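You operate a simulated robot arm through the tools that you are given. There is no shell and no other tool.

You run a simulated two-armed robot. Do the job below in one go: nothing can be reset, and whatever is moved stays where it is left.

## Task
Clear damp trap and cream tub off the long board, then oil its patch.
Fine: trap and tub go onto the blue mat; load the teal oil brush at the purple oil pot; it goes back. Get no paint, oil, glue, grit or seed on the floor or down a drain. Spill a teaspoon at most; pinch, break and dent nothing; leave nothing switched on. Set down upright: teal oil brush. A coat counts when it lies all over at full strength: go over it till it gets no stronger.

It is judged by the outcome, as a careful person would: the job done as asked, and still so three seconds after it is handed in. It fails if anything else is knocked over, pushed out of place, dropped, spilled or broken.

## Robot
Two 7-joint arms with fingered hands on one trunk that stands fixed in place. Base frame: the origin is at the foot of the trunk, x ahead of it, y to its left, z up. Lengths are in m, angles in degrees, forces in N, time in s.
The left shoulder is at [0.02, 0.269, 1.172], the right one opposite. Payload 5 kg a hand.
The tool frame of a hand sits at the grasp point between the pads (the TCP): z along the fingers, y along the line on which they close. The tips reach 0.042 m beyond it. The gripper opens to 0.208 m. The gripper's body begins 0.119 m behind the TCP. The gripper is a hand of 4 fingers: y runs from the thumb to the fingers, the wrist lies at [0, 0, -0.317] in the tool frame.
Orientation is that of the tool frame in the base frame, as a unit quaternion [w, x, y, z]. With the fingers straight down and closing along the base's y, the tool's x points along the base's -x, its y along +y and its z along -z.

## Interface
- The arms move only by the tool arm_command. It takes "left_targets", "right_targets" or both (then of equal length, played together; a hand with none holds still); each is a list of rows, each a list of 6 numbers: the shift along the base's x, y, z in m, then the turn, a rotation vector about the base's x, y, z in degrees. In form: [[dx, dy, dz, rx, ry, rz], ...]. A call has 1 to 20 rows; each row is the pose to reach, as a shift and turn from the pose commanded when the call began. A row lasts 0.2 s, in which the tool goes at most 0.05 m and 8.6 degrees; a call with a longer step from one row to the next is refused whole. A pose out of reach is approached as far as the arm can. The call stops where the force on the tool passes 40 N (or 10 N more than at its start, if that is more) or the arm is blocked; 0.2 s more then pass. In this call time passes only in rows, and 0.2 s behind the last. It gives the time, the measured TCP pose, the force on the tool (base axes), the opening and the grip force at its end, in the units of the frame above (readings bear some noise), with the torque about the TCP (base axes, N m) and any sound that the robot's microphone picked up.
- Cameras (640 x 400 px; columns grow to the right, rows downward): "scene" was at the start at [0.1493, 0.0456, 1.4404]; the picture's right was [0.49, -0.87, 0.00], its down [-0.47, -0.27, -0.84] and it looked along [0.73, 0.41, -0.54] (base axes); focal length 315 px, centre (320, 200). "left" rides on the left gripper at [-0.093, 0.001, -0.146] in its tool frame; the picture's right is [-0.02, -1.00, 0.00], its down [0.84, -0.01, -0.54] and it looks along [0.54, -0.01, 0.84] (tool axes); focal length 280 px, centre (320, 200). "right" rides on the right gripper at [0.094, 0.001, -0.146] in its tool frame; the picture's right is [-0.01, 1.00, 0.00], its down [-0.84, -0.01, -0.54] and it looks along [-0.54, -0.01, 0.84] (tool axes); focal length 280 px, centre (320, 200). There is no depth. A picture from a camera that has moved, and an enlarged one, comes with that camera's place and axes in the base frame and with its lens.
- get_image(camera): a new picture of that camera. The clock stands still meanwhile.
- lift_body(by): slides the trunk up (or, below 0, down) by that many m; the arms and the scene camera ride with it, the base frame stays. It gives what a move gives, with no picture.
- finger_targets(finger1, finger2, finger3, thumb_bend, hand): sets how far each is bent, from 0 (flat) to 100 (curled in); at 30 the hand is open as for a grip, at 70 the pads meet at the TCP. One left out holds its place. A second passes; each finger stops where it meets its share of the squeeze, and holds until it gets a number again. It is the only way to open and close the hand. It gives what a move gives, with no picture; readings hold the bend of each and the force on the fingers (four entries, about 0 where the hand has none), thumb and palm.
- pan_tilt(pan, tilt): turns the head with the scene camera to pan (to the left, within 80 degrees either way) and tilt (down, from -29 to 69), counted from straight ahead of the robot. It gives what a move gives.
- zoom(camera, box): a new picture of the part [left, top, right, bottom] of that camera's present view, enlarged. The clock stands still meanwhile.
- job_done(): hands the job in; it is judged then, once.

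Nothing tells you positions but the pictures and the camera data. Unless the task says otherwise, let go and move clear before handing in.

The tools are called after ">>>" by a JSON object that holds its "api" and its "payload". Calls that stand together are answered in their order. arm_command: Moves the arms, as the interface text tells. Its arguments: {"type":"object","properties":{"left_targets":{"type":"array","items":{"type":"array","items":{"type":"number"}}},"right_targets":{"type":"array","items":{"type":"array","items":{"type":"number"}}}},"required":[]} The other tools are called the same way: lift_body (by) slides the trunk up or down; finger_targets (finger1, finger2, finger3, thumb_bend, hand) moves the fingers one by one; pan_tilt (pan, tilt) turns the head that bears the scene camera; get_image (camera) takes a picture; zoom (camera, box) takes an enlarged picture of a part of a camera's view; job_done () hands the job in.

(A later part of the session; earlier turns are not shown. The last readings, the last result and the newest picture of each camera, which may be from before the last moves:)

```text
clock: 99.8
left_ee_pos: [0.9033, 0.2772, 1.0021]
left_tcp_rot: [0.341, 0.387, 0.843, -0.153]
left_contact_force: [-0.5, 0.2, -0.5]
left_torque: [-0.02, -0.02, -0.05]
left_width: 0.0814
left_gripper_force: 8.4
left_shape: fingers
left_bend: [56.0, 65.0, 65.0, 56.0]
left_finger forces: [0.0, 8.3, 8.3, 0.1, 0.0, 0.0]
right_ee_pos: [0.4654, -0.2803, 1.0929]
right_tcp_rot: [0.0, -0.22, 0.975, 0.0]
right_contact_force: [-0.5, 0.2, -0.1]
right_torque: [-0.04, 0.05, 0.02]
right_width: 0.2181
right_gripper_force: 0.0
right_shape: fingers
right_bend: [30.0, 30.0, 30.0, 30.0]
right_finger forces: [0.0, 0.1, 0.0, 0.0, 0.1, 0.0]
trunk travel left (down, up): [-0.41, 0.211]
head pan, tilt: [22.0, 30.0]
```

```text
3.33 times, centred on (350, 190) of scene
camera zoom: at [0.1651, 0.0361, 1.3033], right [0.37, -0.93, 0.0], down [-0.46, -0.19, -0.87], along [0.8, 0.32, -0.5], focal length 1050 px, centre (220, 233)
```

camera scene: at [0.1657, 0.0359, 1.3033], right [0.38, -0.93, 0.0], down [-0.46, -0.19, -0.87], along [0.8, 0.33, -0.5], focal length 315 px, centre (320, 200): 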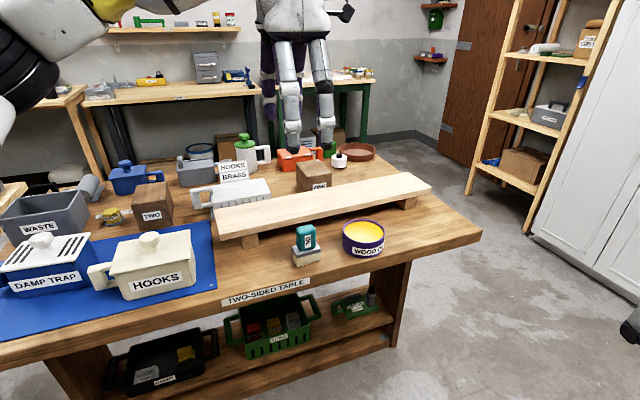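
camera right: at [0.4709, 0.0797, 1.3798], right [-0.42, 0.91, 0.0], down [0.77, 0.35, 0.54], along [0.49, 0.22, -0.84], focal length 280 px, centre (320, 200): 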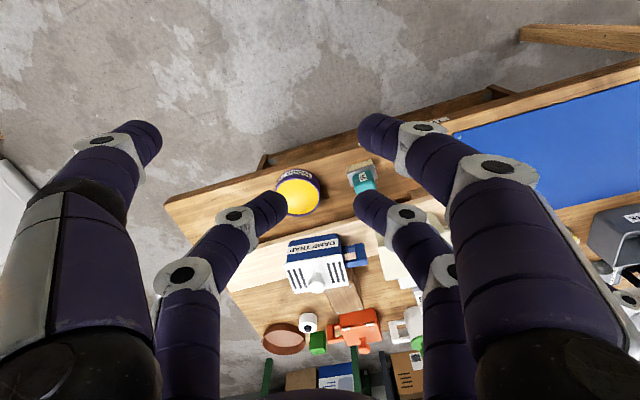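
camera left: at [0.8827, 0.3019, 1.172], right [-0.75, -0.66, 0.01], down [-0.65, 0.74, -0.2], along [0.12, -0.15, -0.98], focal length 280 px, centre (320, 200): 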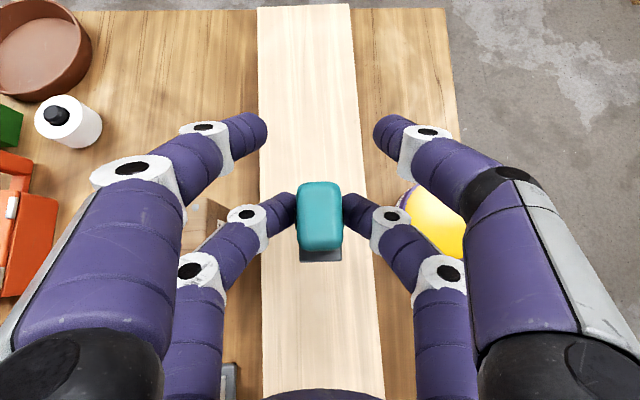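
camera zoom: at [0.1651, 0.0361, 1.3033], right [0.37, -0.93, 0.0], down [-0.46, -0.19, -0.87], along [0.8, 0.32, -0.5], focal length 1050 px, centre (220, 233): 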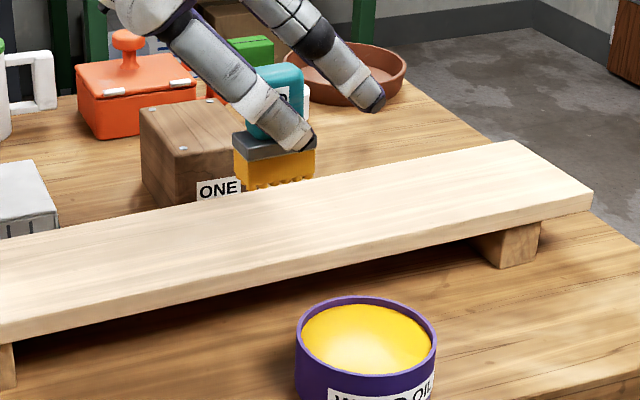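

The brush is centred above the board with no drips seen. I'll lower it gently to touch.

>>> {"api": "arm_command", "payload": {"left_targets": [[0, 0, -0.012, 0, 0, 0], [0, 0, -0.022, 0, 0, 0], [0, 0, -0.03, 0, 0, 0]]}}

>>> {"api": "arm_command", "payload": {"left_targets": [[0, 0, -0.003, 0, 0, 0], [0, 0, -0.006, 0, 0, 0]]}}

>>> {"api": "zoom", "payload": {"camera": "scene", "box": [270, 130, 430, 250]}}

```text
clock: 100.6
left_ee_pos: [0.9037, 0.2764, 0.9722]
left_tcp_rot: [0.339, 0.387, 0.843, -0.154]
left_contact_force: [0.4, -0.3, -0.9]
left_torque: [-0.04, -0.01, 0.01]
left_width: 0.0816
left_gripper_force: 8.0
left_shape: fingers
left_bend: [56.0, 65.0, 65.0, 56.0]
left_finger forces: [0.0, 8.4, 8.2, 0.0, 0.0, 0.1]
right_ee_pos: [0.4656, -0.2815, 1.093]
right_tcp_rot: [0.0, -0.22, 0.976, 0.0]
right_contact_force: [-0.1, -0.3, -0.3]
right_torque: [-0.02, 0.06, 0.03]
right_width: 0.2183
right_gripper_force: 0.0
right_shape: fingers
right_bend: [30.0, 30.0, 30.0, 30.0]
right_finger forces: [0.0, 0.0, 0.1, 0.0, 0.0, 0.0]
trunk travel left (down, up): [-0.41, 0.211]
head pan, tilt: [22.0, 30.0]
```

```text
clock: 101.2
left_ee_pos: [0.9029, 0.2769, 0.9664]
left_tcp_rot: [0.341, 0.387, 0.843, -0.155]
left_contact_force: [-0.6, -0.2, -1.2]
left_torque: [-0.02, 0.01, 0.0]
left_width: 0.0816
left_gripper_force: 8.3
left_shape: fingers
left_bend: [56.0, 65.0, 65.0, 56.0]
left_finger forces: [0.0, 8.3, 8.4, 0.0, 0.1, 0.0]
right_ee_pos: [0.4653, -0.2809, 1.0923]
right_tcp_rot: [0.0, -0.219, 0.976, 0.001]
right_contact_force: [-0.3, -0.3, -0.4]
right_torque: [-0.04, 0.0, 0.01]
right_width: 0.2183
right_gripper_force: 0.1
right_shape: fingers
right_bend: [30.0, 30.0, 30.0, 30.0]
right_finger forces: [0.0, 0.0, 0.0, 0.1, 0.0, 0.0]
trunk travel left (down, up): [-0.41, 0.211]
head pan, tilt: [22.0, 30.0]
```

```text
3.33 times, centred on (350, 190) of scene
camera zoom: at [0.1651, 0.0359, 1.3033], right [0.37, -0.93, 0.0], down [-0.46, -0.19, -0.87], along [0.8, 0.32, -0.5], focal length 1050 px, centre (220, 233)
```

zoom: 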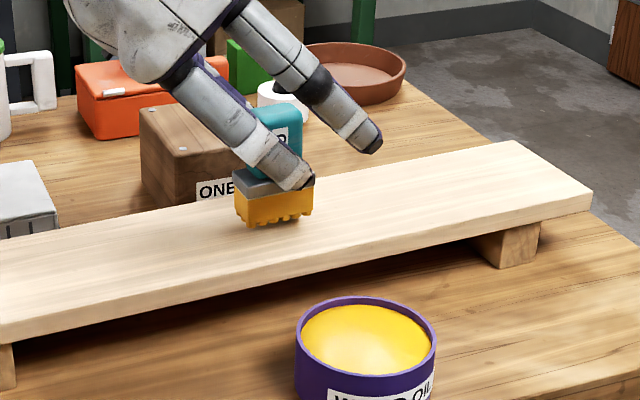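

Not touching yet; continuing in small steps.

>>> {"api": "arm_command", "payload": {"left_targets": [[0, 0, -0.002, 0, 0, 0], [0, 0, -0.004, 0, 0, 0]]}}

>>> {"api": "arm_command", "payload": {"left_targets": [[0, 0, -0.002, 0, 0, 0], [0, 0, -0.003, 0, 0, 0]]}}

```text
clock: 101.8
left_ee_pos: [0.9046, 0.2781, 0.961]
left_tcp_rot: [0.341, 0.387, 0.843, -0.155]
left_contact_force: [-0.1, -0.1, -0.7]
left_torque: [-0.01, 0.05, -0.02]
left_width: 0.0815
left_gripper_force: 8.3
left_shape: fingers
left_bend: [56.0, 65.0, 65.0, 56.0]
left_finger forces: [0.1, 8.3, 8.3, 0.0, 0.0, 0.0]
right_ee_pos: [0.4648, -0.2805, 1.0927]
right_tcp_rot: [0.0, -0.22, 0.975, 0.0]
right_contact_force: [1.1, 0.1, -0.1]
right_torque: [-0.01, -0.03, 0.0]
right_width: 0.2182
right_gripper_force: 0.1
right_shape: fingers
right_bend: [30.0, 30.0, 30.0, 30.0]
right_finger forces: [0.1, 0.1, 0.1, 0.1, 0.0, 0.0]
trunk travel left (down, up): [-0.41, 0.211]
head pan, tilt: [22.0, 30.0]
```

```text
clock: 102.4
left_ee_pos: [0.9033, 0.2783, 0.959]
left_tcp_rot: [0.341, 0.388, 0.842, -0.155]
left_contact_force: [-0.1, 0.3, 0.4]
left_torque: [-0.03, 0.02, 0.02]
left_width: 0.0816
left_gripper_force: 8.4
left_shape: fingers
left_bend: [56.0, 65.0, 65.0, 56.0]
left_finger forces: [0.0, 8.3, 8.4, 0.0, 0.0, 0.0]
right_ee_pos: [0.4657, -0.2808, 1.0926]
right_tcp_rot: [0.001, -0.219, 0.976, 0.0]
right_contact_force: [0.3, 0.1, -0.5]
right_torque: [0.01, -0.01, 0.0]
right_width: 0.2183
right_gripper_force: 0.0
right_shape: fingers
right_bend: [30.0, 30.0, 30.0, 30.0]
right_finger forces: [0.0, 0.1, 0.1, 0.0, 0.1, 0.1]
trunk travel left (down, up): [-0.41, 0.211]
head pan, tilt: [22.0, 30.0]
```

Nearly at contact. Two more millimetres.

>>> {"api": "arm_command", "payload": {"left_targets": [[0, 0, -0.001, 0, 0, 0], [0, 0, -0.002, 0, 0, 0]]}}

>>> {"api": "zoom", "payload": {"camera": "scene", "box": [270, 130, 430, 250]}}

```text
clock: 103.0
left_ee_pos: [0.9044, 0.2785, 0.9574]
left_tcp_rot: [0.34, 0.387, 0.843, -0.153]
left_contact_force: [0.9, 0.6, 0.4]
left_torque: [-0.01, 0.02, 0.01]
left_width: 0.0814
left_gripper_force: 8.1
left_shape: fingers
left_bend: [56.0, 65.0, 65.0, 56.0]
left_finger forces: [0.0, 8.3, 8.4, 0.0, 0.1, 0.0]
right_ee_pos: [0.4655, -0.2806, 1.0924]
right_tcp_rot: [0.0, -0.22, 0.976, 0.0]
right_contact_force: [0.1, 0.1, -0.4]
right_torque: [0.02, 0.0, -0.01]
right_width: 0.2184
right_gripper_force: 0.1
right_shape: fingers
right_bend: [30.0, 30.0, 30.0, 30.0]
right_finger forces: [0.0, 0.0, 0.0, 0.0, 0.0, 0.0]
trunk travel left (down, up): [-0.41, 0.211]
head pan, tilt: [22.0, 30.0]
```

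```text
3.33 times, centred on (350, 190) of scene
camera zoom: at [0.165, 0.0359, 1.3033], right [0.37, -0.93, 0.0], down [-0.46, -0.19, -0.87], along [0.8, 0.32, -0.5], focal length 1050 px, centre (220, 233)
```

zoom: 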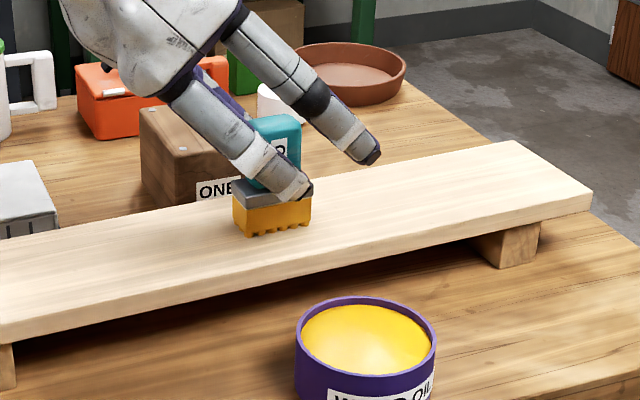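

It appears to be touching lightly. I'll press 1 mm more and make a short stroke along the board to the left to see how the oil shows.

>>> {"api": "arm_command", "payload": {"left_targets": [[0, 0, -0.0015, 0, 0, 0], [-0.011, 0.0115, -0.0015, 0, 0, 0], [-0.022, 0.023, -0.0015, 0, 0, 0], [-0.033, 0.0345, -0.0015, 0, 0, 0], [-0.044, 0.046, -0.0015, 0, 0, 0], [-0.056, 0.0575, -0.0015, 0, 0, 0]]}}

>>> {"api": "zoom", "payload": {"camera": "scene", "box": [270, 130, 430, 250]}}

>>> {"api": "get_image", "payload": {"camera": "left"}}

```text
clock: 104.4
left_ee_pos: [0.849, 0.3355, 0.957]
left_tcp_rot: [0.34, 0.387, 0.843, -0.155]
left_contact_force: [-1.1, 1.7, 4.4]
left_torque: [0.09, 0.04, -0.05]
left_width: 0.0817
left_gripper_force: 10.3
left_shape: fingers
left_bend: [56.0, 65.0, 65.0, 56.0]
left_finger forces: [0.1, 10.2, 9.6, 0.0, 0.0, 0.1]
right_ee_pos: [0.4641, -0.2797, 1.0932]
right_tcp_rot: [0.0, -0.219, 0.976, 0.0]
right_contact_force: [0.0, 0.6, -0.1]
right_torque: [-0.02, -0.02, 0.02]
right_width: 0.2179
right_gripper_force: 0.1
right_shape: fingers
right_bend: [30.0, 30.0, 30.0, 30.0]
right_finger forces: [0.1, 0.0, 0.0, 0.0, 0.1, 0.0]
trunk travel left (down, up): [-0.41, 0.211]
head pan, tilt: [22.0, 30.0]
```

```text
3.33 times, centred on (350, 190) of scene
camera zoom: at [0.1649, 0.036, 1.3034], right [0.37, -0.93, 0.0], down [-0.46, -0.19, -0.87], along [0.8, 0.32, -0.5], focal length 1050 px, centre (220, 233)
```

zoom: 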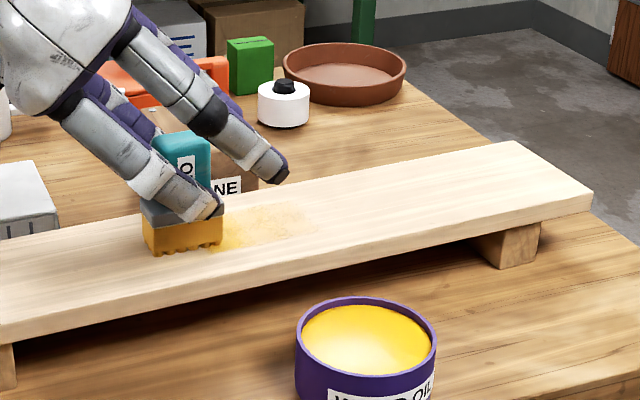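

```text
taken
camera left: at [0.8277, 0.3594, 1.1267], right [-0.75, -0.66, 0.01], down [-0.65, 0.74, -0.2], along [0.13, -0.15, -0.98], focal length 280 px, centre (320, 200)
```

left: 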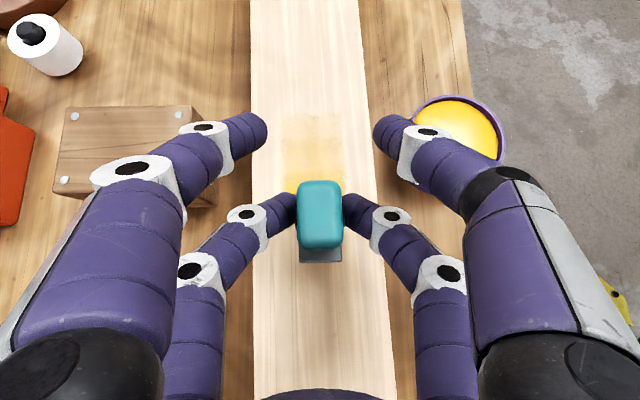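

Oil is taking on the wood (yellow trail). Let me zoom in on the trail to see whether the patch border shows.

>>> {"api": "zoom", "payload": {"camera": "left", "box": [250, 90, 380, 200]}}

>>> {"api": "zoom", "payload": {"camera": "scene", "box": [290, 175, 370, 225]}}

```text
3.64 times, centred on (315, 145) of left
camera zoom: at [0.8277, 0.3594, 1.1267], right [-0.75, -0.66, 0.01], down [-0.65, 0.74, -0.2], along [0.13, -0.15, -0.98], focal length 1020 px, centre (338, 400)
```

zoom: 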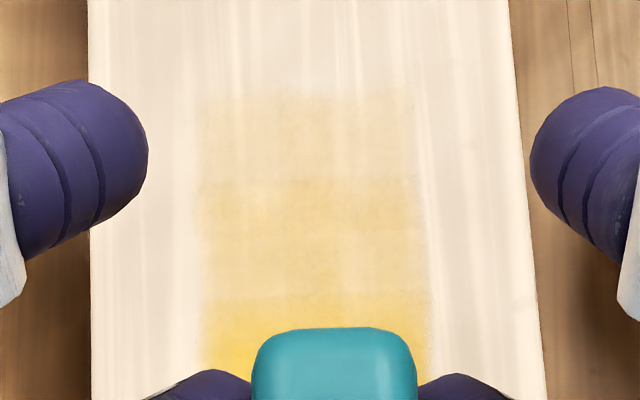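

```text
8.00 times, centred on (330, 200) of scene
camera zoom: at [0.1649, 0.036, 1.3034], right [0.37, -0.93, 0.0], down [-0.46, -0.19, -0.87], along [0.8, 0.32, -0.5], focal length 2521 px, centre (240, 200)
```

zoom: 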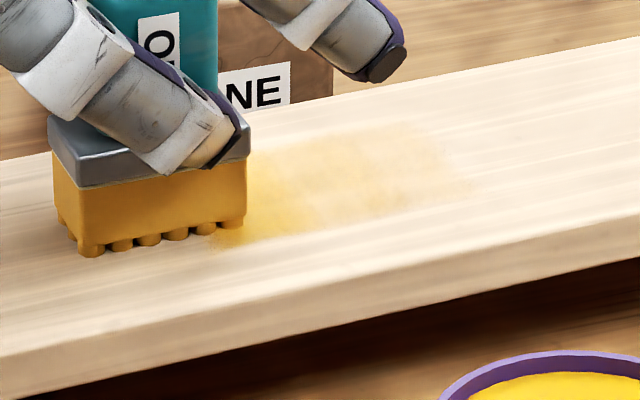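

The trail is ~6 cm wide and simply starts where I touched down. I'll continue the stroke further left to discover where the patch ends.

>>> {"api": "arm_command", "payload": {"left_targets": [[-0.0117, 0.012, 0, 0, 0, 0], [-0.0233, 0.0239, 0, 0, 0, 0], [-0.035, 0.0359, 0, 0, 0, 0], [-0.0467, 0.0478, 0, 0, 0, 0], [-0.0583, 0.0598, 0, 0, 0, 0], [-0.07, 0.0717, 0, 0, 0, 0]]}}

>>> {"api": "get_image", "payload": {"camera": "left"}}

>>> {"api": "zoom", "payload": {"camera": "left", "box": [240, 10, 400, 200]}}

>>> {"api": "zoom", "payload": {"camera": "scene", "box": [230, 160, 390, 260]}}

```text
clock: 105.8
left_ee_pos: [0.7781, 0.4056, 0.9559]
left_tcp_rot: [0.341, 0.388, 0.842, -0.154]
left_contact_force: [0.6, 0.1, 10.2]
left_torque: [-0.02, -0.02, -0.01]
left_width: 0.0815
left_gripper_force: 10.3
left_shape: fingers
left_bend: [56.0, 65.0, 65.0, 56.0]
left_finger forces: [0.0, 11.2, 10.9, 0.1, 0.0, 0.0]
right_ee_pos: [0.4659, -0.2806, 1.0931]
right_tcp_rot: [0.001, -0.22, 0.976, 0.001]
right_contact_force: [-0.2, 0.7, 0.1]
right_torque: [-0.03, 0.02, 0.01]
right_width: 0.2183
right_gripper_force: 0.1
right_shape: fingers
right_bend: [30.0, 30.0, 30.0, 30.0]
right_finger forces: [0.0, 0.0, 0.1, 0.1, 0.0, 0.0]
trunk travel left (down, up): [-0.41, 0.211]
head pan, tilt: [22.0, 30.0]
```

```text
taken
camera left: at [0.7582, 0.4299, 1.1262], right [-0.75, -0.66, 0.0], down [-0.65, 0.74, -0.2], along [0.13, -0.15, -0.98], focal length 280 px, centre (320, 200)
```

left: 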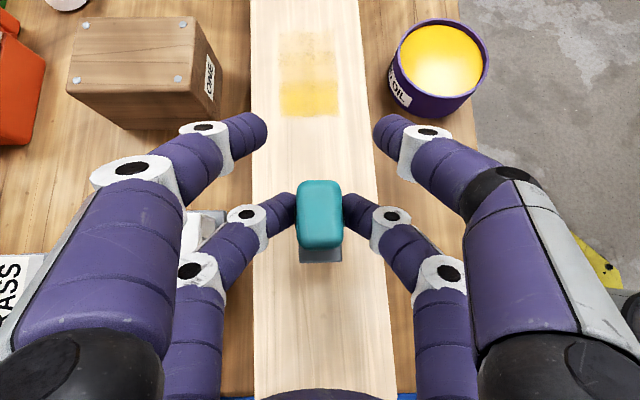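

```text
2.11 times, centred on (320, 105) of left
camera zoom: at [0.7582, 0.4299, 1.1262], right [-0.75, -0.66, 0.0], down [-0.65, 0.74, -0.2], along [0.13, -0.15, -0.98], focal length 590 px, centre (320, 400)
```

zoom: 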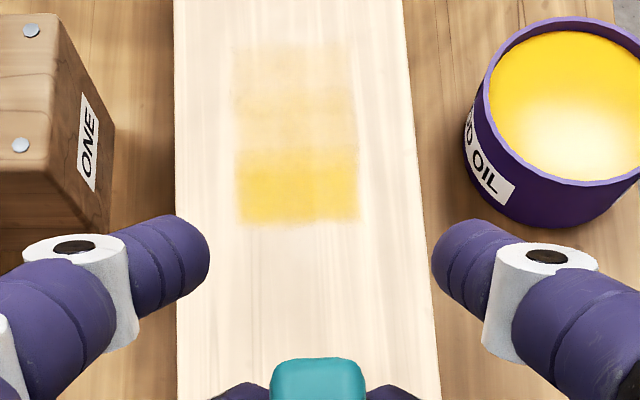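

```text
4.00 times, centred on (310, 210) of scene
camera zoom: at [0.1646, 0.0359, 1.3035], right [0.37, -0.93, 0.0], down [-0.46, -0.19, -0.87], along [0.8, 0.32, -0.5], focal length 1260 px, centre (360, 160)
```

zoom: 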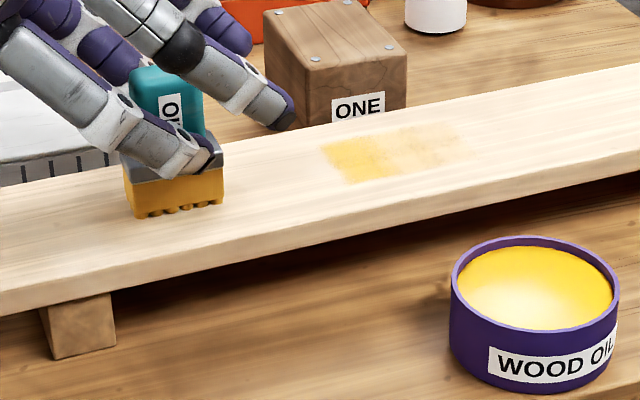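

The oil stops sharply at e1 ≈ −0.317: that is the patch's left edge. Now I'll stroke back to the right with a lighter touch to find the right edge.

>>> {"api": "arm_command", "payload": {"left_targets": [[0.0, 0.0, 0.001, 0, 0, 0], [0.014, -0.0143, 0.001, 0, 0, 0], [0.028, -0.0286, 0.001, 0, 0, 0], [0.042, -0.043, 0.001, 0, 0, 0], [0.056, -0.0573, 0.001, 0, 0, 0], [0.07, -0.0717, 0.001, 0, 0, 0], [0.084, -0.086, 0.001, 0, 0, 0], [0.098, -0.1, 0.001, 0, 0, 0], [0.112, -0.1147, 0.001, 0, 0, 0], [0.126, -0.129, 0.001, 0, 0, 0], [0.14, -0.1434, 0.001, 0, 0, 0], [0.154, -0.1577, 0.001, 0, 0, 0], [0.168, -0.172, 0.001, 0, 0, 0], [0.182, -0.1864, 0.001, 0, 0, 0]]}}

>>> {"api": "get_image", "payload": {"camera": "left"}}

>>> {"api": "zoom", "payload": {"camera": "scene", "box": [290, 140, 450, 240]}}

```text
clock: 108.8
left_ee_pos: [0.9583, 0.2214, 0.9586]
left_tcp_rot: [0.341, 0.388, 0.843, -0.154]
left_contact_force: [-0.4, 0.7, -0.6]
left_torque: [-0.07, 0.03, -0.03]
left_width: 0.0814
left_gripper_force: 9.8
left_shape: fingers
left_bend: [56.0, 65.0, 65.0, 56.0]
left_finger forces: [0.1, 9.4, 9.3, 0.1, 0.0, 0.0]
right_ee_pos: [0.4643, -0.281, 1.0936]
right_tcp_rot: [0.0, -0.22, 0.975, -0.001]
right_contact_force: [0.2, -0.2, 0.3]
right_torque: [-0.03, 0.05, 0.02]
right_width: 0.2183
right_gripper_force: 0.0
right_shape: fingers
right_bend: [30.0, 30.0, 30.0, 30.0]
right_finger forces: [0.0, 0.0, 0.1, 0.1, 0.0, 0.0]
trunk travel left (down, up): [-0.41, 0.211]
head pan, tilt: [22.0, 30.0]
```

```text
taken
camera left: at [0.9378, 0.2456, 1.1274], right [-0.75, -0.66, 0.01], down [-0.65, 0.74, -0.2], along [0.12, -0.15, -0.98], focal length 280 px, centre (320, 200)
```

left: 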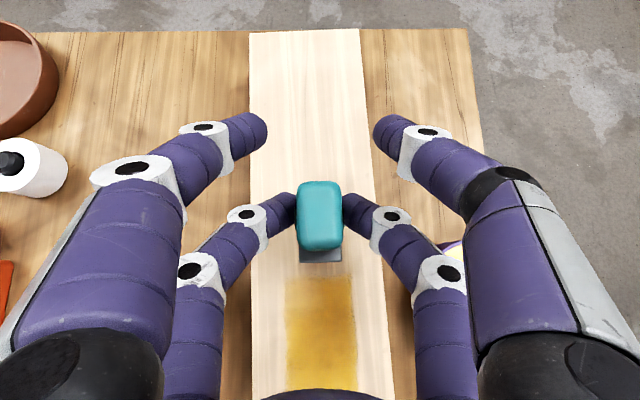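

```text
4.00 times, centred on (370, 190) of scene
camera zoom: at [0.1652, 0.036, 1.3032], right [0.37, -0.93, 0.0], down [-0.46, -0.19, -0.87], along [0.8, 0.32, -0.5], focal length 1260 px, centre (120, 240)
```

zoom: 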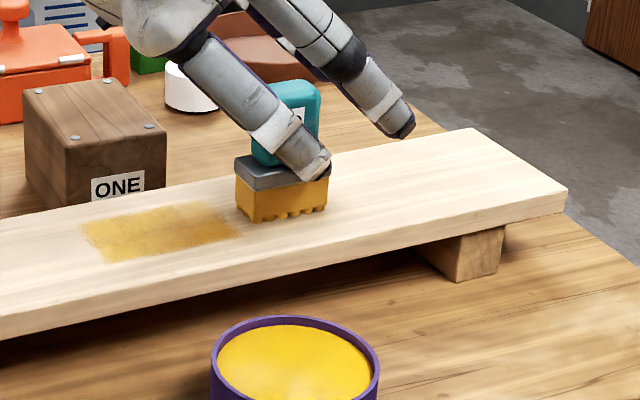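

The patch now shows as a rectangle about e1 −0.417…−0.317, but the brush may have lost contact at the right end. I'll lower it here to touch again and stroke back left to verify the right edge.

>>> {"api": "arm_command", "payload": {"left_targets": [[0, 0, -0.0015, 0, 0, 0], [0, 0, -0.0025, 0, 0, 0]]}}

>>> {"api": "arm_command", "payload": {"left_targets": [[0, 0, -0.001, 0, 0, 0], [0, 0, -0.0015, 0, 0, 0]]}}

```text
clock: 109.4
left_ee_pos: [0.9597, 0.2205, 0.9565]
left_tcp_rot: [0.341, 0.387, 0.843, -0.154]
left_contact_force: [-1.0, -0.2, 1.4]
left_torque: [0.06, 0.06, -0.01]
left_width: 0.0814
left_gripper_force: 9.8
left_shape: fingers
left_bend: [56.0, 65.0, 65.0, 56.0]
left_finger forces: [0.1, 9.5, 9.7, 0.0, 0.0, 0.0]
right_ee_pos: [0.4663, -0.2807, 1.0938]
right_tcp_rot: [0.001, -0.219, 0.976, 0.0]
right_contact_force: [0.0, 0.5, 0.2]
right_torque: [0.05, 0.01, 0.0]
right_width: 0.2184
right_gripper_force: 0.2
right_shape: fingers
right_bend: [30.0, 30.0, 30.0, 30.0]
right_finger forces: [0.1, 0.0, 0.1, 0.0, 0.0, 0.0]
trunk travel left (down, up): [-0.41, 0.211]
head pan, tilt: [22.0, 30.0]
```

```text
clock: 110.0
left_ee_pos: [0.9601, 0.2197, 0.9552]
left_tcp_rot: [0.342, 0.387, 0.842, -0.154]
left_contact_force: [-1.4, 2.6, 9.3]
left_torque: [0.11, 0.07, 0.0]
left_width: 0.0816
left_gripper_force: 10.5
left_shape: fingers
left_bend: [56.0, 65.0, 65.0, 56.0]
left_finger forces: [0.0, 11.3, 11.2, 0.0, 0.0, 0.1]
right_ee_pos: [0.4639, -0.2801, 1.0929]
right_tcp_rot: [0.001, -0.219, 0.976, 0.0]
right_contact_force: [0.1, 0.0, -0.6]
right_torque: [0.0, 0.02, -0.02]
right_width: 0.2182
right_gripper_force: 0.1
right_shape: fingers
right_bend: [30.0, 30.0, 30.0, 30.0]
right_finger forces: [0.0, 0.1, 0.0, 0.1, 0.0, 0.0]
trunk travel left (down, up): [-0.41, 0.211]
head pan, tilt: [22.0, 30.0]
```

Solid contact here now. Stroking left across the patch.

>>> {"api": "arm_command", "payload": {"left_targets": [[0, 0, 0.0005, 0, 0, 0], [-0.014, 0.0143, 0.0005, 0, 0, 0], [-0.028, 0.0286, 0.0005, 0, 0, 0], [-0.042, 0.043, 0.0005, 0, 0, 0], [-0.056, 0.0573, 0.0005, 0, 0, 0], [-0.07, 0.0717, 0.0005, 0, 0, 0], [-0.084, 0.086, 0.0005, 0, 0, 0], [-0.098, 0.1, 0.0005, 0, 0, 0], [-0.112, 0.1147, 0.0005, 0, 0, 0], [-0.126, 0.129, 0.0005, 0, 0, 0], [-0.14, 0.1434, 0.0005, 0, 0, 0], [-0.154, 0.1577, 0.0005, 0, 0, 0]]}}

>>> {"api": "get_image", "payload": {"camera": "left"}}

>>> {"api": "zoom", "payload": {"camera": "left", "box": [240, 10, 400, 200]}}

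>>> {"api": "zoom", "payload": {"camera": "scene", "box": [270, 150, 430, 250]}}

```text
clock: 112.6
left_ee_pos: [0.8058, 0.3769, 0.9554]
left_tcp_rot: [0.342, 0.387, 0.843, -0.154]
left_contact_force: [3.4, -3.0, 27.8]
left_torque: [-0.14, -0.21, 0.01]
left_width: 0.0814
left_gripper_force: 17.0
left_shape: fingers
left_bend: [56.0, 65.0, 65.0, 56.0]
left_finger forces: [0.0, 17.5, 17.0, 0.0, 0.0, 0.0]
right_ee_pos: [0.463, -0.2811, 1.0933]
right_tcp_rot: [0.001, -0.22, 0.976, 0.0]
right_contact_force: [-0.2, -0.3, 0.2]
right_torque: [-0.05, -0.01, 0.04]
right_width: 0.2183
right_gripper_force: 0.1
right_shape: fingers
right_bend: [30.0, 30.0, 30.0, 30.0]
right_finger forces: [0.1, 0.0, 0.0, 0.1, 0.0, 0.1]
trunk travel left (down, up): [-0.41, 0.211]
head pan, tilt: [22.0, 30.0]
```

```text
taken
camera left: at [0.7846, 0.4016, 1.1247], right [-0.75, -0.66, 0.0], down [-0.65, 0.73, -0.2], along [0.13, -0.15, -0.98], focal length 280 px, centre (320, 200)
```

left: 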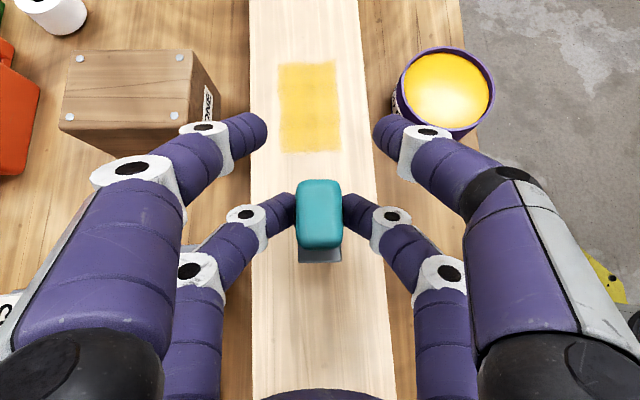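

```text
2.11 times, centred on (320, 105) of left
camera zoom: at [0.7846, 0.4016, 1.1247], right [-0.75, -0.66, 0.0], down [-0.65, 0.73, -0.2], along [0.13, -0.15, -0.98], focal length 590 px, centre (320, 400)
```

zoom: 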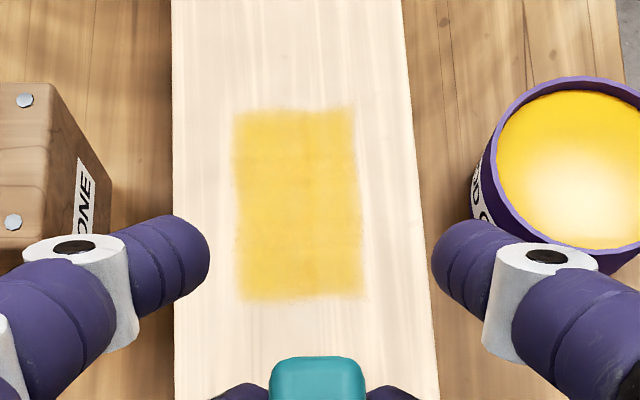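

```text
4.00 times, centred on (350, 200) of scene
camera zoom: at [0.1637, 0.0353, 1.3037], right [0.37, -0.93, 0.0], down [-0.46, -0.19, -0.87], along [0.8, 0.32, -0.5], focal length 1260 px, centre (200, 200)
```

zoom: 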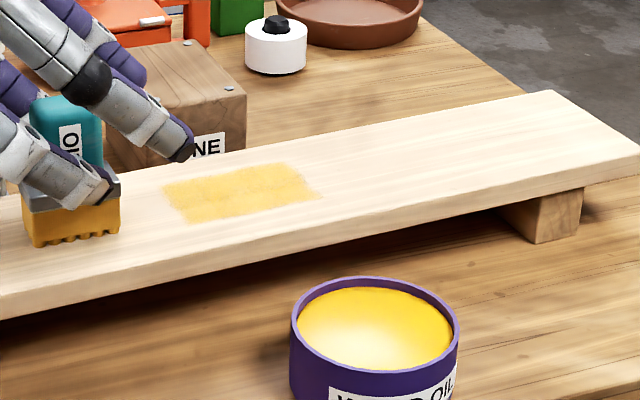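

Both end edges are now confirmed (patch e1 −0.417…−0.317). The force rose as I moved left, so I'll lift off at once, then test the sides with strokes shifted across the board.

>>> {"api": "arm_command", "payload": {"left_targets": [[0, 0, 0.005, 0, 0, 0], [0, 0, 0.015, 0, 0, 0]]}}

>>> {"api": "zoom", "payload": {"camera": "left", "box": [240, 40, 400, 260]}}

>>> {"api": "zoom", "payload": {"camera": "scene", "box": [230, 150, 350, 250]}}

```text
clock: 113.2
left_ee_pos: [0.8046, 0.3766, 0.9657]
left_tcp_rot: [0.339, 0.387, 0.844, -0.152]
left_contact_force: [-0.2, -0.9, 0.2]
left_torque: [0.12, -0.03, 0.0]
left_width: 0.0814
left_gripper_force: 9.1
left_shape: fingers
left_bend: [56.0, 65.0, 65.0, 56.0]
left_finger forces: [0.0, 8.9, 8.8, 0.1, 0.0, 0.1]
right_ee_pos: [0.4642, -0.2809, 1.0923]
right_tcp_rot: [0.001, -0.221, 0.975, 0.0]
right_contact_force: [-0.4, -0.9, 0.8]
right_torque: [0.03, -0.07, -0.04]
right_width: 0.2182
right_gripper_force: 0.1
right_shape: fingers
right_bend: [30.0, 30.0, 30.0, 30.0]
right_finger forces: [0.0, 0.0, 0.0, 0.0, 0.0, 0.0]
trunk travel left (down, up): [-0.41, 0.211]
head pan, tilt: [22.0, 30.0]
```

```text
1.82 times, centred on (320, 150) of left
camera zoom: at [0.7845, 0.401, 1.1363], right [-0.75, -0.66, 0.01], down [-0.65, 0.74, -0.19], along [0.12, -0.15, -0.98], focal length 510 px, centre (320, 291)
```

zoom: 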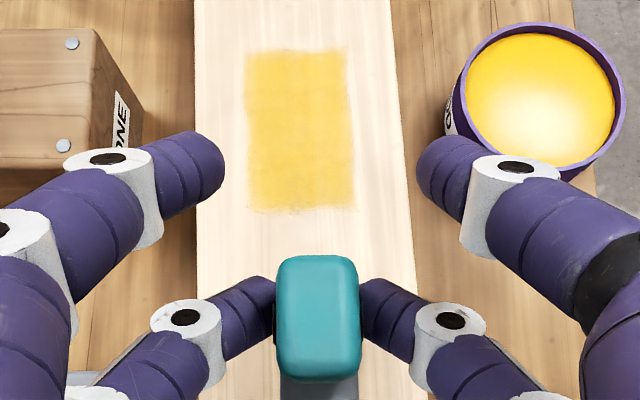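

```text
4.00 times, centred on (290, 200) of scene
camera zoom: at [0.1645, 0.0356, 1.3032], right [0.38, -0.93, 0.0], down [-0.46, -0.19, -0.87], along [0.8, 0.32, -0.5], focal length 1260 px, centre (440, 200)
```

zoom: 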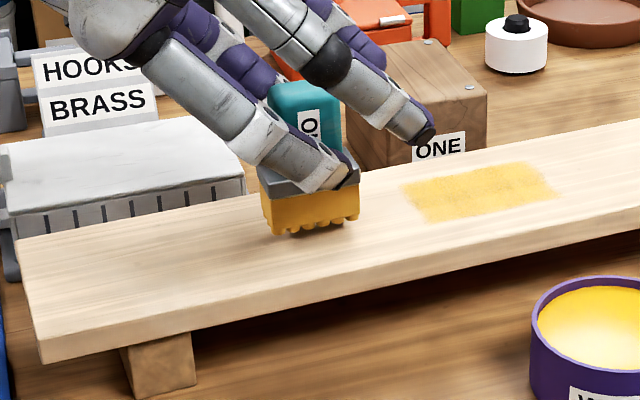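

All four edges look alike. To be sure the sides are really the patch's sides, I'll make a stroke shifted ~2 cm toward the back.

>>> {"api": "arm_command", "payload": {"left_targets": [[0.016, 0, 0, 0, 0, 0], [0.0323, -0.0007, 0, 0, 0, 0], [0.0323, -0.0007, -0.004, 0, 0, 0]]}}

>>> {"api": "arm_command", "payload": {"left_targets": [[0, 0, -0.0015, 0, 0, 0], [0, 0, -0.003, 0, 0, 0]]}}

```text
clock: 114.0
left_ee_pos: [0.8376, 0.3763, 0.9649]
left_tcp_rot: [0.341, 0.387, 0.843, -0.155]
left_contact_force: [0.8, 0.8, -0.3]
left_torque: [0.01, -0.01, 0.03]
left_width: 0.0817
left_gripper_force: 8.9
left_shape: fingers
left_bend: [56.0, 65.0, 65.0, 56.0]
left_finger forces: [0.0, 8.9, 8.8, 0.1, 0.0, 0.0]
right_ee_pos: [0.4653, -0.281, 1.0937]
right_tcp_rot: [0.0, -0.22, 0.976, 0.0]
right_contact_force: [0.0, 0.0, 1.1]
right_torque: [-0.03, 0.01, 0.02]
right_width: 0.2182
right_gripper_force: 0.1
right_shape: fingers
right_bend: [30.0, 30.0, 30.0, 30.0]
right_finger forces: [0.1, 0.0, 0.0, 0.0, 0.1, 0.1]
trunk travel left (down, up): [-0.41, 0.211]
head pan, tilt: [22.0, 30.0]
```

```text
clock: 114.6
left_ee_pos: [0.8376, 0.3769, 0.9624]
left_tcp_rot: [0.341, 0.387, 0.843, -0.154]
left_contact_force: [-0.6, 0.0, -1.0]
left_torque: [-0.01, -0.02, 0.01]
left_width: 0.0813
left_gripper_force: 8.9
left_shape: fingers
left_bend: [56.0, 65.0, 65.0, 56.0]
left_finger forces: [0.0, 9.0, 8.8, 0.1, 0.1, 0.0]
right_ee_pos: [0.4647, -0.2797, 1.0922]
right_tcp_rot: [0.0, -0.219, 0.976, 0.0]
right_contact_force: [-0.5, -0.4, 0.3]
right_torque: [0.04, -0.02, 0.01]
right_width: 0.2181
right_gripper_force: 0.1
right_shape: fingers
right_bend: [30.0, 30.0, 30.0, 30.0]
right_finger forces: [0.0, 0.0, 0.0, 0.0, 0.1, 0.0]
trunk travel left (down, up): [-0.41, 0.211]
head pan, tilt: [22.0, 30.0]
```

>>> {"api": "arm_command", "payload": {"left_targets": [[0, 0, -0.002, 0, 0, 0], [0, 0, -0.004, 0, 0, 0]]}}

>>> {"api": "arm_command", "payload": {"left_targets": [[0, 0, -0.001, 0, 0, 0], [0, 0, -0.002, 0, 0, 0]]}}

```text
clock: 115.2
left_ee_pos: [0.8394, 0.3757, 0.9566]
left_tcp_rot: [0.34, 0.387, 0.843, -0.154]
left_contact_force: [-0.3, -0.3, -0.4]
left_torque: [0.0, 0.02, -0.03]
left_width: 0.0815
left_gripper_force: 8.6
left_shape: fingers
left_bend: [56.0, 65.0, 65.0, 56.0]
left_finger forces: [0.0, 8.9, 8.8, 0.0, 0.0, 0.0]
right_ee_pos: [0.4664, -0.281, 1.0925]
right_tcp_rot: [0.0, -0.22, 0.975, 0.0]
right_contact_force: [-0.4, 0.0, 0.4]
right_torque: [0.02, -0.01, -0.01]
right_width: 0.2184
right_gripper_force: 0.1
right_shape: fingers
right_bend: [30.0, 30.0, 30.0, 30.0]
right_finger forces: [0.0, 0.0, 0.1, 0.0, 0.1, 0.0]
trunk travel left (down, up): [-0.41, 0.211]
head pan, tilt: [22.0, 30.0]
```

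```text
clock: 115.8
left_ee_pos: [0.8391, 0.3751, 0.9573]
left_tcp_rot: [0.34, 0.388, 0.843, -0.154]
left_contact_force: [0.1, 0.8, 1.8]
left_torque: [0.02, 0.01, 0.04]
left_width: 0.0816
left_gripper_force: 9.4
left_shape: fingers
left_bend: [56.0, 65.0, 65.0, 56.0]
left_finger forces: [0.0, 9.5, 9.1, 0.0, 0.1, 0.0]
right_ee_pos: [0.4646, -0.2795, 1.0922]
right_tcp_rot: [0.0, -0.22, 0.976, -0.001]
right_contact_force: [0.4, 0.2, 0.0]
right_torque: [0.01, 0.01, 0.03]
right_width: 0.2182
right_gripper_force: 0.0
right_shape: fingers
right_bend: [30.0, 30.0, 30.0, 30.0]
right_finger forces: [0.0, 0.1, 0.0, 0.1, 0.0, 0.1]
trunk travel left (down, up): [-0.41, 0.211]
head pan, tilt: [22.0, 30.0]
```

Light contact. Stroking right at the back-shifted line.

>>> {"api": "arm_command", "payload": {"left_targets": [[0.0, 0.0, -0.0008, 0, 0, 0], [0.014, -0.0143, -0.001, 0, 0, 0], [0.028, -0.0286, -0.0012, 0, 0, 0], [0.042, -0.043, -0.0014, 0, 0, 0], [0.056, -0.0573, -0.0016, 0, 0, 0], [0.07, -0.0717, -0.0018, 0, 0, 0], [0.084, -0.086, -0.002, 0, 0, 0], [0.098, -0.1, -0.0022, 0, 0, 0], [0.112, -0.1147, -0.0024, 0, 0, 0], [0.126, -0.129, -0.0026, 0, 0, 0], [0.14, -0.143, -0.0028, 0, 0, 0]]}}

>>> {"api": "get_image", "payload": {"camera": "left"}}

>>> {"api": "zoom", "payload": {"camera": "scene", "box": [270, 150, 430, 250]}}

```text
clock: 118.2
left_ee_pos: [0.9763, 0.2327, 0.9561]
left_tcp_rot: [0.341, 0.387, 0.843, -0.154]
left_contact_force: [0.7, -0.4, 11.5]
left_torque: [-0.09, -0.1, 0.02]
left_width: 0.0814
left_gripper_force: 12.5
left_shape: fingers
left_bend: [56.0, 65.0, 65.0, 56.0]
left_finger forces: [0.0, 12.4, 12.0, 0.1, 0.0, 0.0]
right_ee_pos: [0.4647, -0.2789, 1.0933]
right_tcp_rot: [0.001, -0.22, 0.975, 0.001]
right_contact_force: [0.0, 0.1, 0.1]
right_torque: [-0.02, 0.0, -0.01]
right_width: 0.2185
right_gripper_force: 0.0
right_shape: fingers
right_bend: [30.0, 30.0, 30.0, 30.0]
right_finger forces: [0.0, 0.1, 0.0, 0.0, 0.0, 0.1]
trunk travel left (down, up): [-0.41, 0.211]
head pan, tilt: [22.0, 30.0]
```

```text
taken
camera left: at [0.9569, 0.2577, 1.1252], right [-0.75, -0.66, 0.01], down [-0.65, 0.74, -0.2], along [0.13, -0.15, -0.98], focal length 280 px, centre (320, 200)
```

left: 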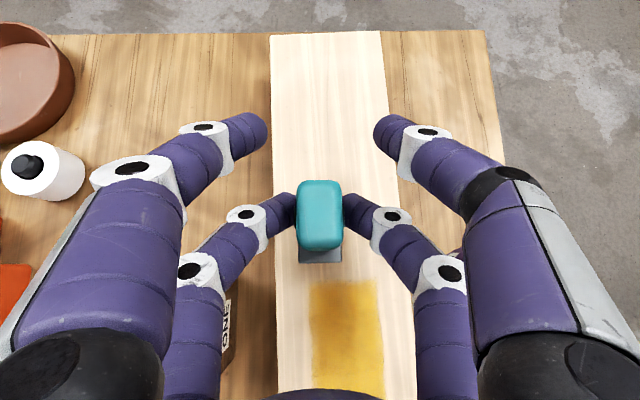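

```text
4.00 times, centred on (350, 200) of scene
camera zoom: at [0.164, 0.0358, 1.3035], right [0.37, -0.93, 0.0], down [-0.46, -0.19, -0.87], along [0.8, 0.32, -0.5], focal length 1260 px, centre (200, 200)
```

zoom: 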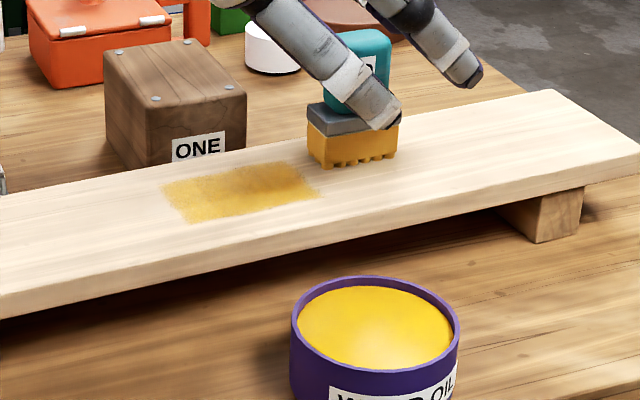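

The patch did not get wider — it is bounded at about 10×6 cm — and the re-brushed strip turned darker, so more passes are needed. Next: a front-shifted stroke back to the left.

>>> {"api": "arm_command", "payload": {"left_targets": [[-0.008, -0.008, 0.003, 0, 0, 0], [-0.0258, -0.0252, 0.003, 0, 0, 0], [-0.0258, -0.0252, 0.001, 0, 0, 0], [-0.0398, -0.0109, 0.0011, 0, 0, 0], [-0.0538, 0.0034, 0.0013, 0, 0, 0], [-0.0678, 0.0178, 0.0015, 0, 0, 0], [-0.0818, 0.0321, 0.0017, 0, 0, 0], [-0.0958, 0.0465, 0.0019, 0, 0, 0], [-0.1098, 0.0608, 0.0021, 0, 0, 0], [-0.1238, 0.0751, 0.0023, 0, 0, 0], [-0.1378, 0.0895, 0.0025, 0, 0, 0], [-0.1518, 0.1038, 0.0027, 0, 0, 0], [-0.1658, 0.118, 0.0029, 0, 0, 0]]}}

>>> {"api": "get_image", "payload": {"camera": "left"}}

>>> {"api": "zoom", "payload": {"camera": "scene", "box": [270, 150, 430, 250]}}

```text
clock: 121.0
left_ee_pos: [0.8137, 0.3521, 0.9546]
left_tcp_rot: [0.34, 0.388, 0.843, -0.154]
left_contact_force: [-2.0, 1.4, 8.5]
left_torque: [0.03, 0.06, -0.03]
left_width: 0.0814
left_gripper_force: 11.6
left_shape: fingers
left_bend: [56.0, 65.0, 65.0, 56.0]
left_finger forces: [0.0, 11.1, 11.3, 0.1, 0.1, 0.1]
right_ee_pos: [0.4644, -0.2804, 1.0925]
right_tcp_rot: [0.0, -0.22, 0.975, 0.0]
right_contact_force: [0.8, -0.6, -0.3]
right_torque: [0.0, 0.02, 0.0]
right_width: 0.218
right_gripper_force: 0.1
right_shape: fingers
right_bend: [30.0, 30.0, 30.0, 30.0]
right_finger forces: [0.0, 0.1, 0.0, 0.0, 0.0, 0.1]
trunk travel left (down, up): [-0.41, 0.211]
head pan, tilt: [22.0, 30.0]
```

```text
taken
camera left: at [0.7926, 0.3758, 1.1255], right [-0.75, -0.66, 0.01], down [-0.65, 0.74, -0.2], along [0.13, -0.15, -0.98], focal length 280 px, centre (320, 200)
```

left: 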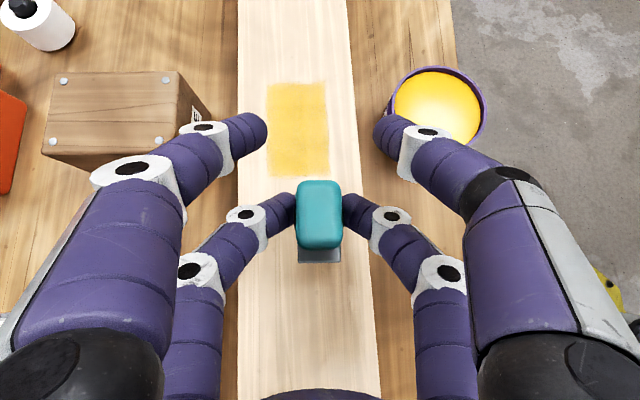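

```text
4.00 times, centred on (350, 200) of scene
camera zoom: at [0.1647, 0.0359, 1.3035], right [0.37, -0.93, 0.0], down [-0.46, -0.19, -0.87], along [0.8, 0.32, -0.5], focal length 1260 px, centre (200, 200)
```

zoom: 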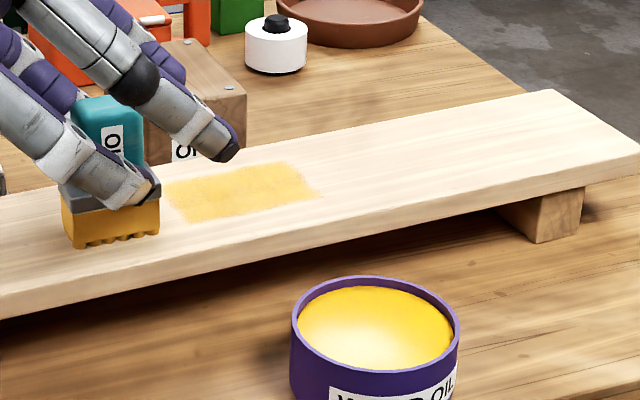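

The shading from the arm changes the patch's look, so I'll compare only at similar arm poses. Zooming now.

>>> {"api": "zoom", "payload": {"camera": "left", "box": [230, 60, 370, 190]}}

>>> {"api": "zoom", "payload": {"camera": "scene", "box": [300, 180, 360, 215]}}

```text
3.08 times, centred on (300, 125) of left
camera zoom: at [0.7926, 0.3758, 1.1255], right [-0.75, -0.66, 0.01], down [-0.65, 0.74, -0.2], along [0.13, -0.15, -0.98], focal length 863 px, centre (382, 431)
```

zoom: 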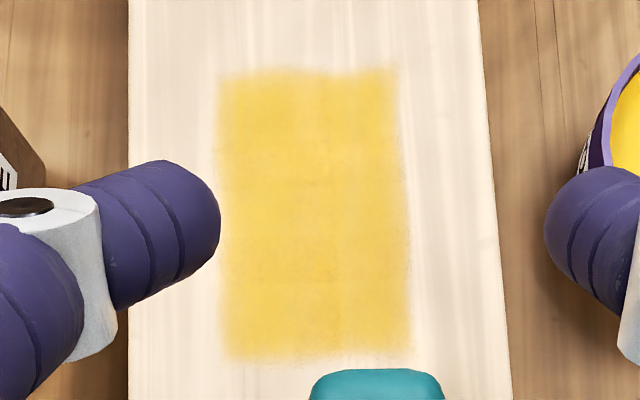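

```text
10.67 times, centred on (330, 198) of scene
camera zoom: at [0.1647, 0.0359, 1.3035], right [0.37, -0.93, 0.0], down [-0.46, -0.19, -0.87], along [0.8, 0.32, -0.5], focal length 3361 px, centre (213, 227)
```

zoom: 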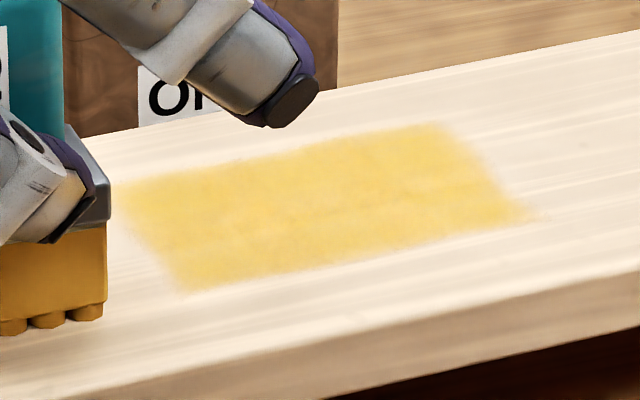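

The coat is even but may not be at full strength; I'll reload at the pot and go over it again. Lifting and moving back over the pot.

>>> {"api": "arm_command", "payload": {"left_targets": [[0, 0, 0.01, 0, 0, 0], [0, 0, 0.03, 0, 0, 0], [0, -0.01, 0.046, 0, 0, 0], [-0.002, -0.045, 0.046, 0, 0, 0], [-0.005, -0.085, 0.046, 0, 0, 0], [-0.007, -0.125, 0.046, 0, 0, 0], [-0.009, -0.16, 0.046, 0, 0, 0], [-0.0105, -0.184, 0.046, 0, 0, 0]]}}

>>> {"api": "get_image", "payload": {"camera": "left"}}

>>> {"api": "zoom", "payload": {"camera": "scene", "box": [270, 140, 450, 270]}}

```text
clock: 122.8
left_ee_pos: [0.8038, 0.1673, 0.9998]
left_tcp_rot: [0.341, 0.387, 0.843, -0.153]
left_contact_force: [-0.3, 0.3, -1.2]
left_torque: [0.02, -0.01, -0.02]
left_width: 0.0813
left_gripper_force: 8.4
left_shape: fingers
left_bend: [56.0, 65.0, 65.0, 56.0]
left_finger forces: [0.0, 9.0, 8.9, 0.0, 0.0, 0.0]
right_ee_pos: [0.4655, -0.2808, 1.0924]
right_tcp_rot: [0.0, -0.221, 0.975, -0.001]
right_contact_force: [0.8, -2.0, 0.0]
right_torque: [0.02, -0.01, -0.01]
right_width: 0.2181
right_gripper_force: 0.0
right_shape: fingers
right_bend: [30.0, 30.0, 30.0, 30.0]
right_finger forces: [0.1, 0.0, 0.0, 0.0, 0.0, 0.0]
trunk travel left (down, up): [-0.41, 0.211]
head pan, tilt: [22.0, 30.0]
```

```text
taken
camera left: at [0.7839, 0.1913, 1.1702], right [-0.75, -0.66, 0.01], down [-0.65, 0.74, -0.2], along [0.13, -0.15, -0.98], focal length 280 px, centre (320, 200)
```

left: 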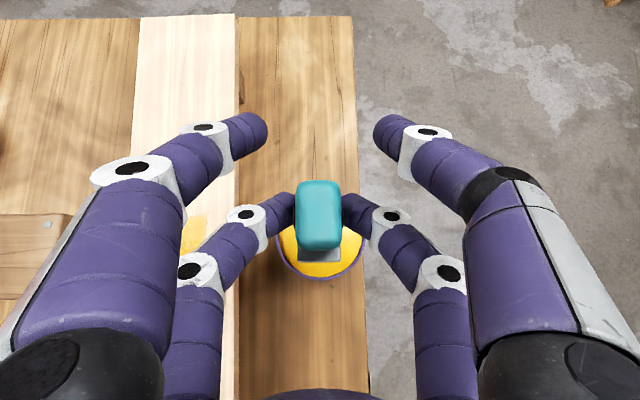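

```text
3.08 times, centred on (360, 205) of scene
camera zoom: at [0.165, 0.0356, 1.3033], right [0.37, -0.93, 0.0], down [-0.46, -0.19, -0.87], along [0.8, 0.32, -0.5], focal length 970 px, centre (197, 185)
```

zoom: 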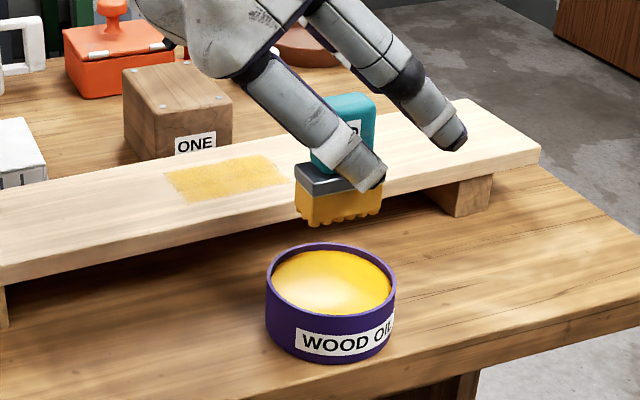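

Brush is centred over the pot again. Dipping gently until light contact.

>>> {"api": "arm_command", "payload": {"left_targets": [[-0.002, 0.001, -0.02, 0, 0, 0], [-0.002, 0.001, -0.04, 0, 0, 0], [-0.002, 0.001, -0.055, 0, 0, 0], [-0.002, 0.001, -0.065, 0, 0, 0]]}}

>>> {"api": "arm_command", "payload": {"left_targets": [[0, 0, -0.002, 0, 0, 0], [0, 0, -0.004, 0, 0, 0]]}}

```text
clock: 123.8
left_ee_pos: [0.8004, 0.17, 0.9364]
left_tcp_rot: [0.341, 0.388, 0.842, -0.155]
left_contact_force: [0.3, 0.1, -0.3]
left_torque: [-0.02, 0.01, -0.01]
left_width: 0.0812
left_gripper_force: 8.7
left_shape: fingers
left_bend: [56.0, 65.0, 65.0, 56.0]
left_finger forces: [0.0, 8.9, 8.9, 0.1, 0.1, 0.0]
right_ee_pos: [0.466, -0.281, 1.0924]
right_tcp_rot: [0.0, -0.22, 0.975, -0.001]
right_contact_force: [0.2, -0.2, -1.3]
right_torque: [0.01, 0.02, 0.01]
right_width: 0.2183
right_gripper_force: 0.1
right_shape: fingers
right_bend: [30.0, 30.0, 30.0, 30.0]
right_finger forces: [0.1, 0.0, 0.0, 0.0, 0.1, 0.1]
trunk travel left (down, up): [-0.41, 0.211]
head pan, tilt: [22.0, 30.0]
```

```text
clock: 124.4
left_ee_pos: [0.7992, 0.1693, 0.933]
left_tcp_rot: [0.34, 0.388, 0.843, -0.154]
left_contact_force: [-0.8, -0.6, -0.5]
left_torque: [-0.04, 0.01, 0.01]
left_width: 0.0814
left_gripper_force: 8.7
left_shape: fingers
left_bend: [56.0, 65.0, 65.0, 56.0]
left_finger forces: [0.1, 9.1, 8.9, 0.0, 0.0, 0.0]
right_ee_pos: [0.4655, -0.2806, 1.0923]
right_tcp_rot: [0.0, -0.219, 0.976, -0.001]
right_contact_force: [0.3, 0.1, 0.3]
right_torque: [-0.01, 0.0, 0.02]
right_width: 0.2184
right_gripper_force: 0.2
right_shape: fingers
right_bend: [30.0, 30.0, 30.0, 30.0]
right_finger forces: [0.0, 0.0, 0.0, 0.1, 0.0, 0.1]
trunk travel left (down, up): [-0.41, 0.211]
head pan, tilt: [22.0, 30.0]
```

>>> {"api": "arm_command", "payload": {"left_targets": [[0, 0, -0.002, 0, 0, 0], [0, 0, -0.004, 0, 0, 0]]}}

>>> {"api": "zoom", "payload": {"camera": "scene", "box": [310, 170, 410, 260]}}

```text
clock: 125.0
left_ee_pos: [0.7995, 0.169, 0.9319]
left_tcp_rot: [0.342, 0.388, 0.842, -0.155]
left_contact_force: [-2.2, -1.3, 13.0]
left_torque: [-0.08, 0.1, 0.02]
left_width: 0.0813
left_gripper_force: 12.4
left_shape: fingers
left_bend: [56.0, 65.0, 65.0, 56.0]
left_finger forces: [0.0, 10.7, 13.8, 0.0, 0.0, 0.0]
right_ee_pos: [0.4651, -0.2805, 1.0931]
right_tcp_rot: [0.0, -0.219, 0.976, 0.0]
right_contact_force: [0.0, 0.3, -0.1]
right_torque: [0.02, 0.02, 0.0]
right_width: 0.2185
right_gripper_force: 0.0
right_shape: fingers
right_bend: [30.0, 30.0, 30.0, 30.0]
right_finger forces: [0.0, 0.0, 0.1, 0.1, 0.0, 0.0]
trunk travel left (down, up): [-0.41, 0.211]
head pan, tilt: [22.0, 30.0]
```

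```text
4.44 times, centred on (360, 215) of scene
camera zoom: at [0.1642, 0.0356, 1.3037], right [0.37, -0.93, 0.0], down [-0.46, -0.19, -0.87], along [0.8, 0.32, -0.5], focal length 1400 px, centre (142, 133)
```

zoom: 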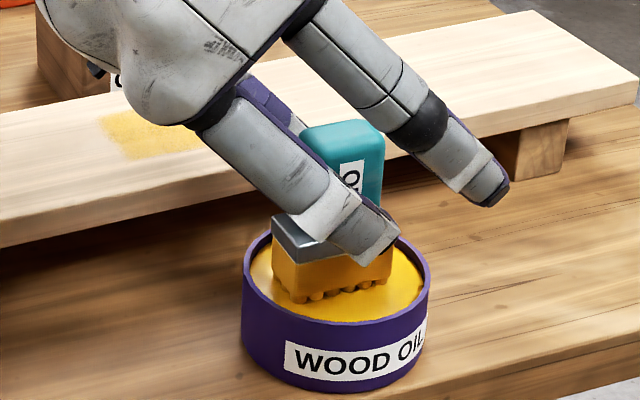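

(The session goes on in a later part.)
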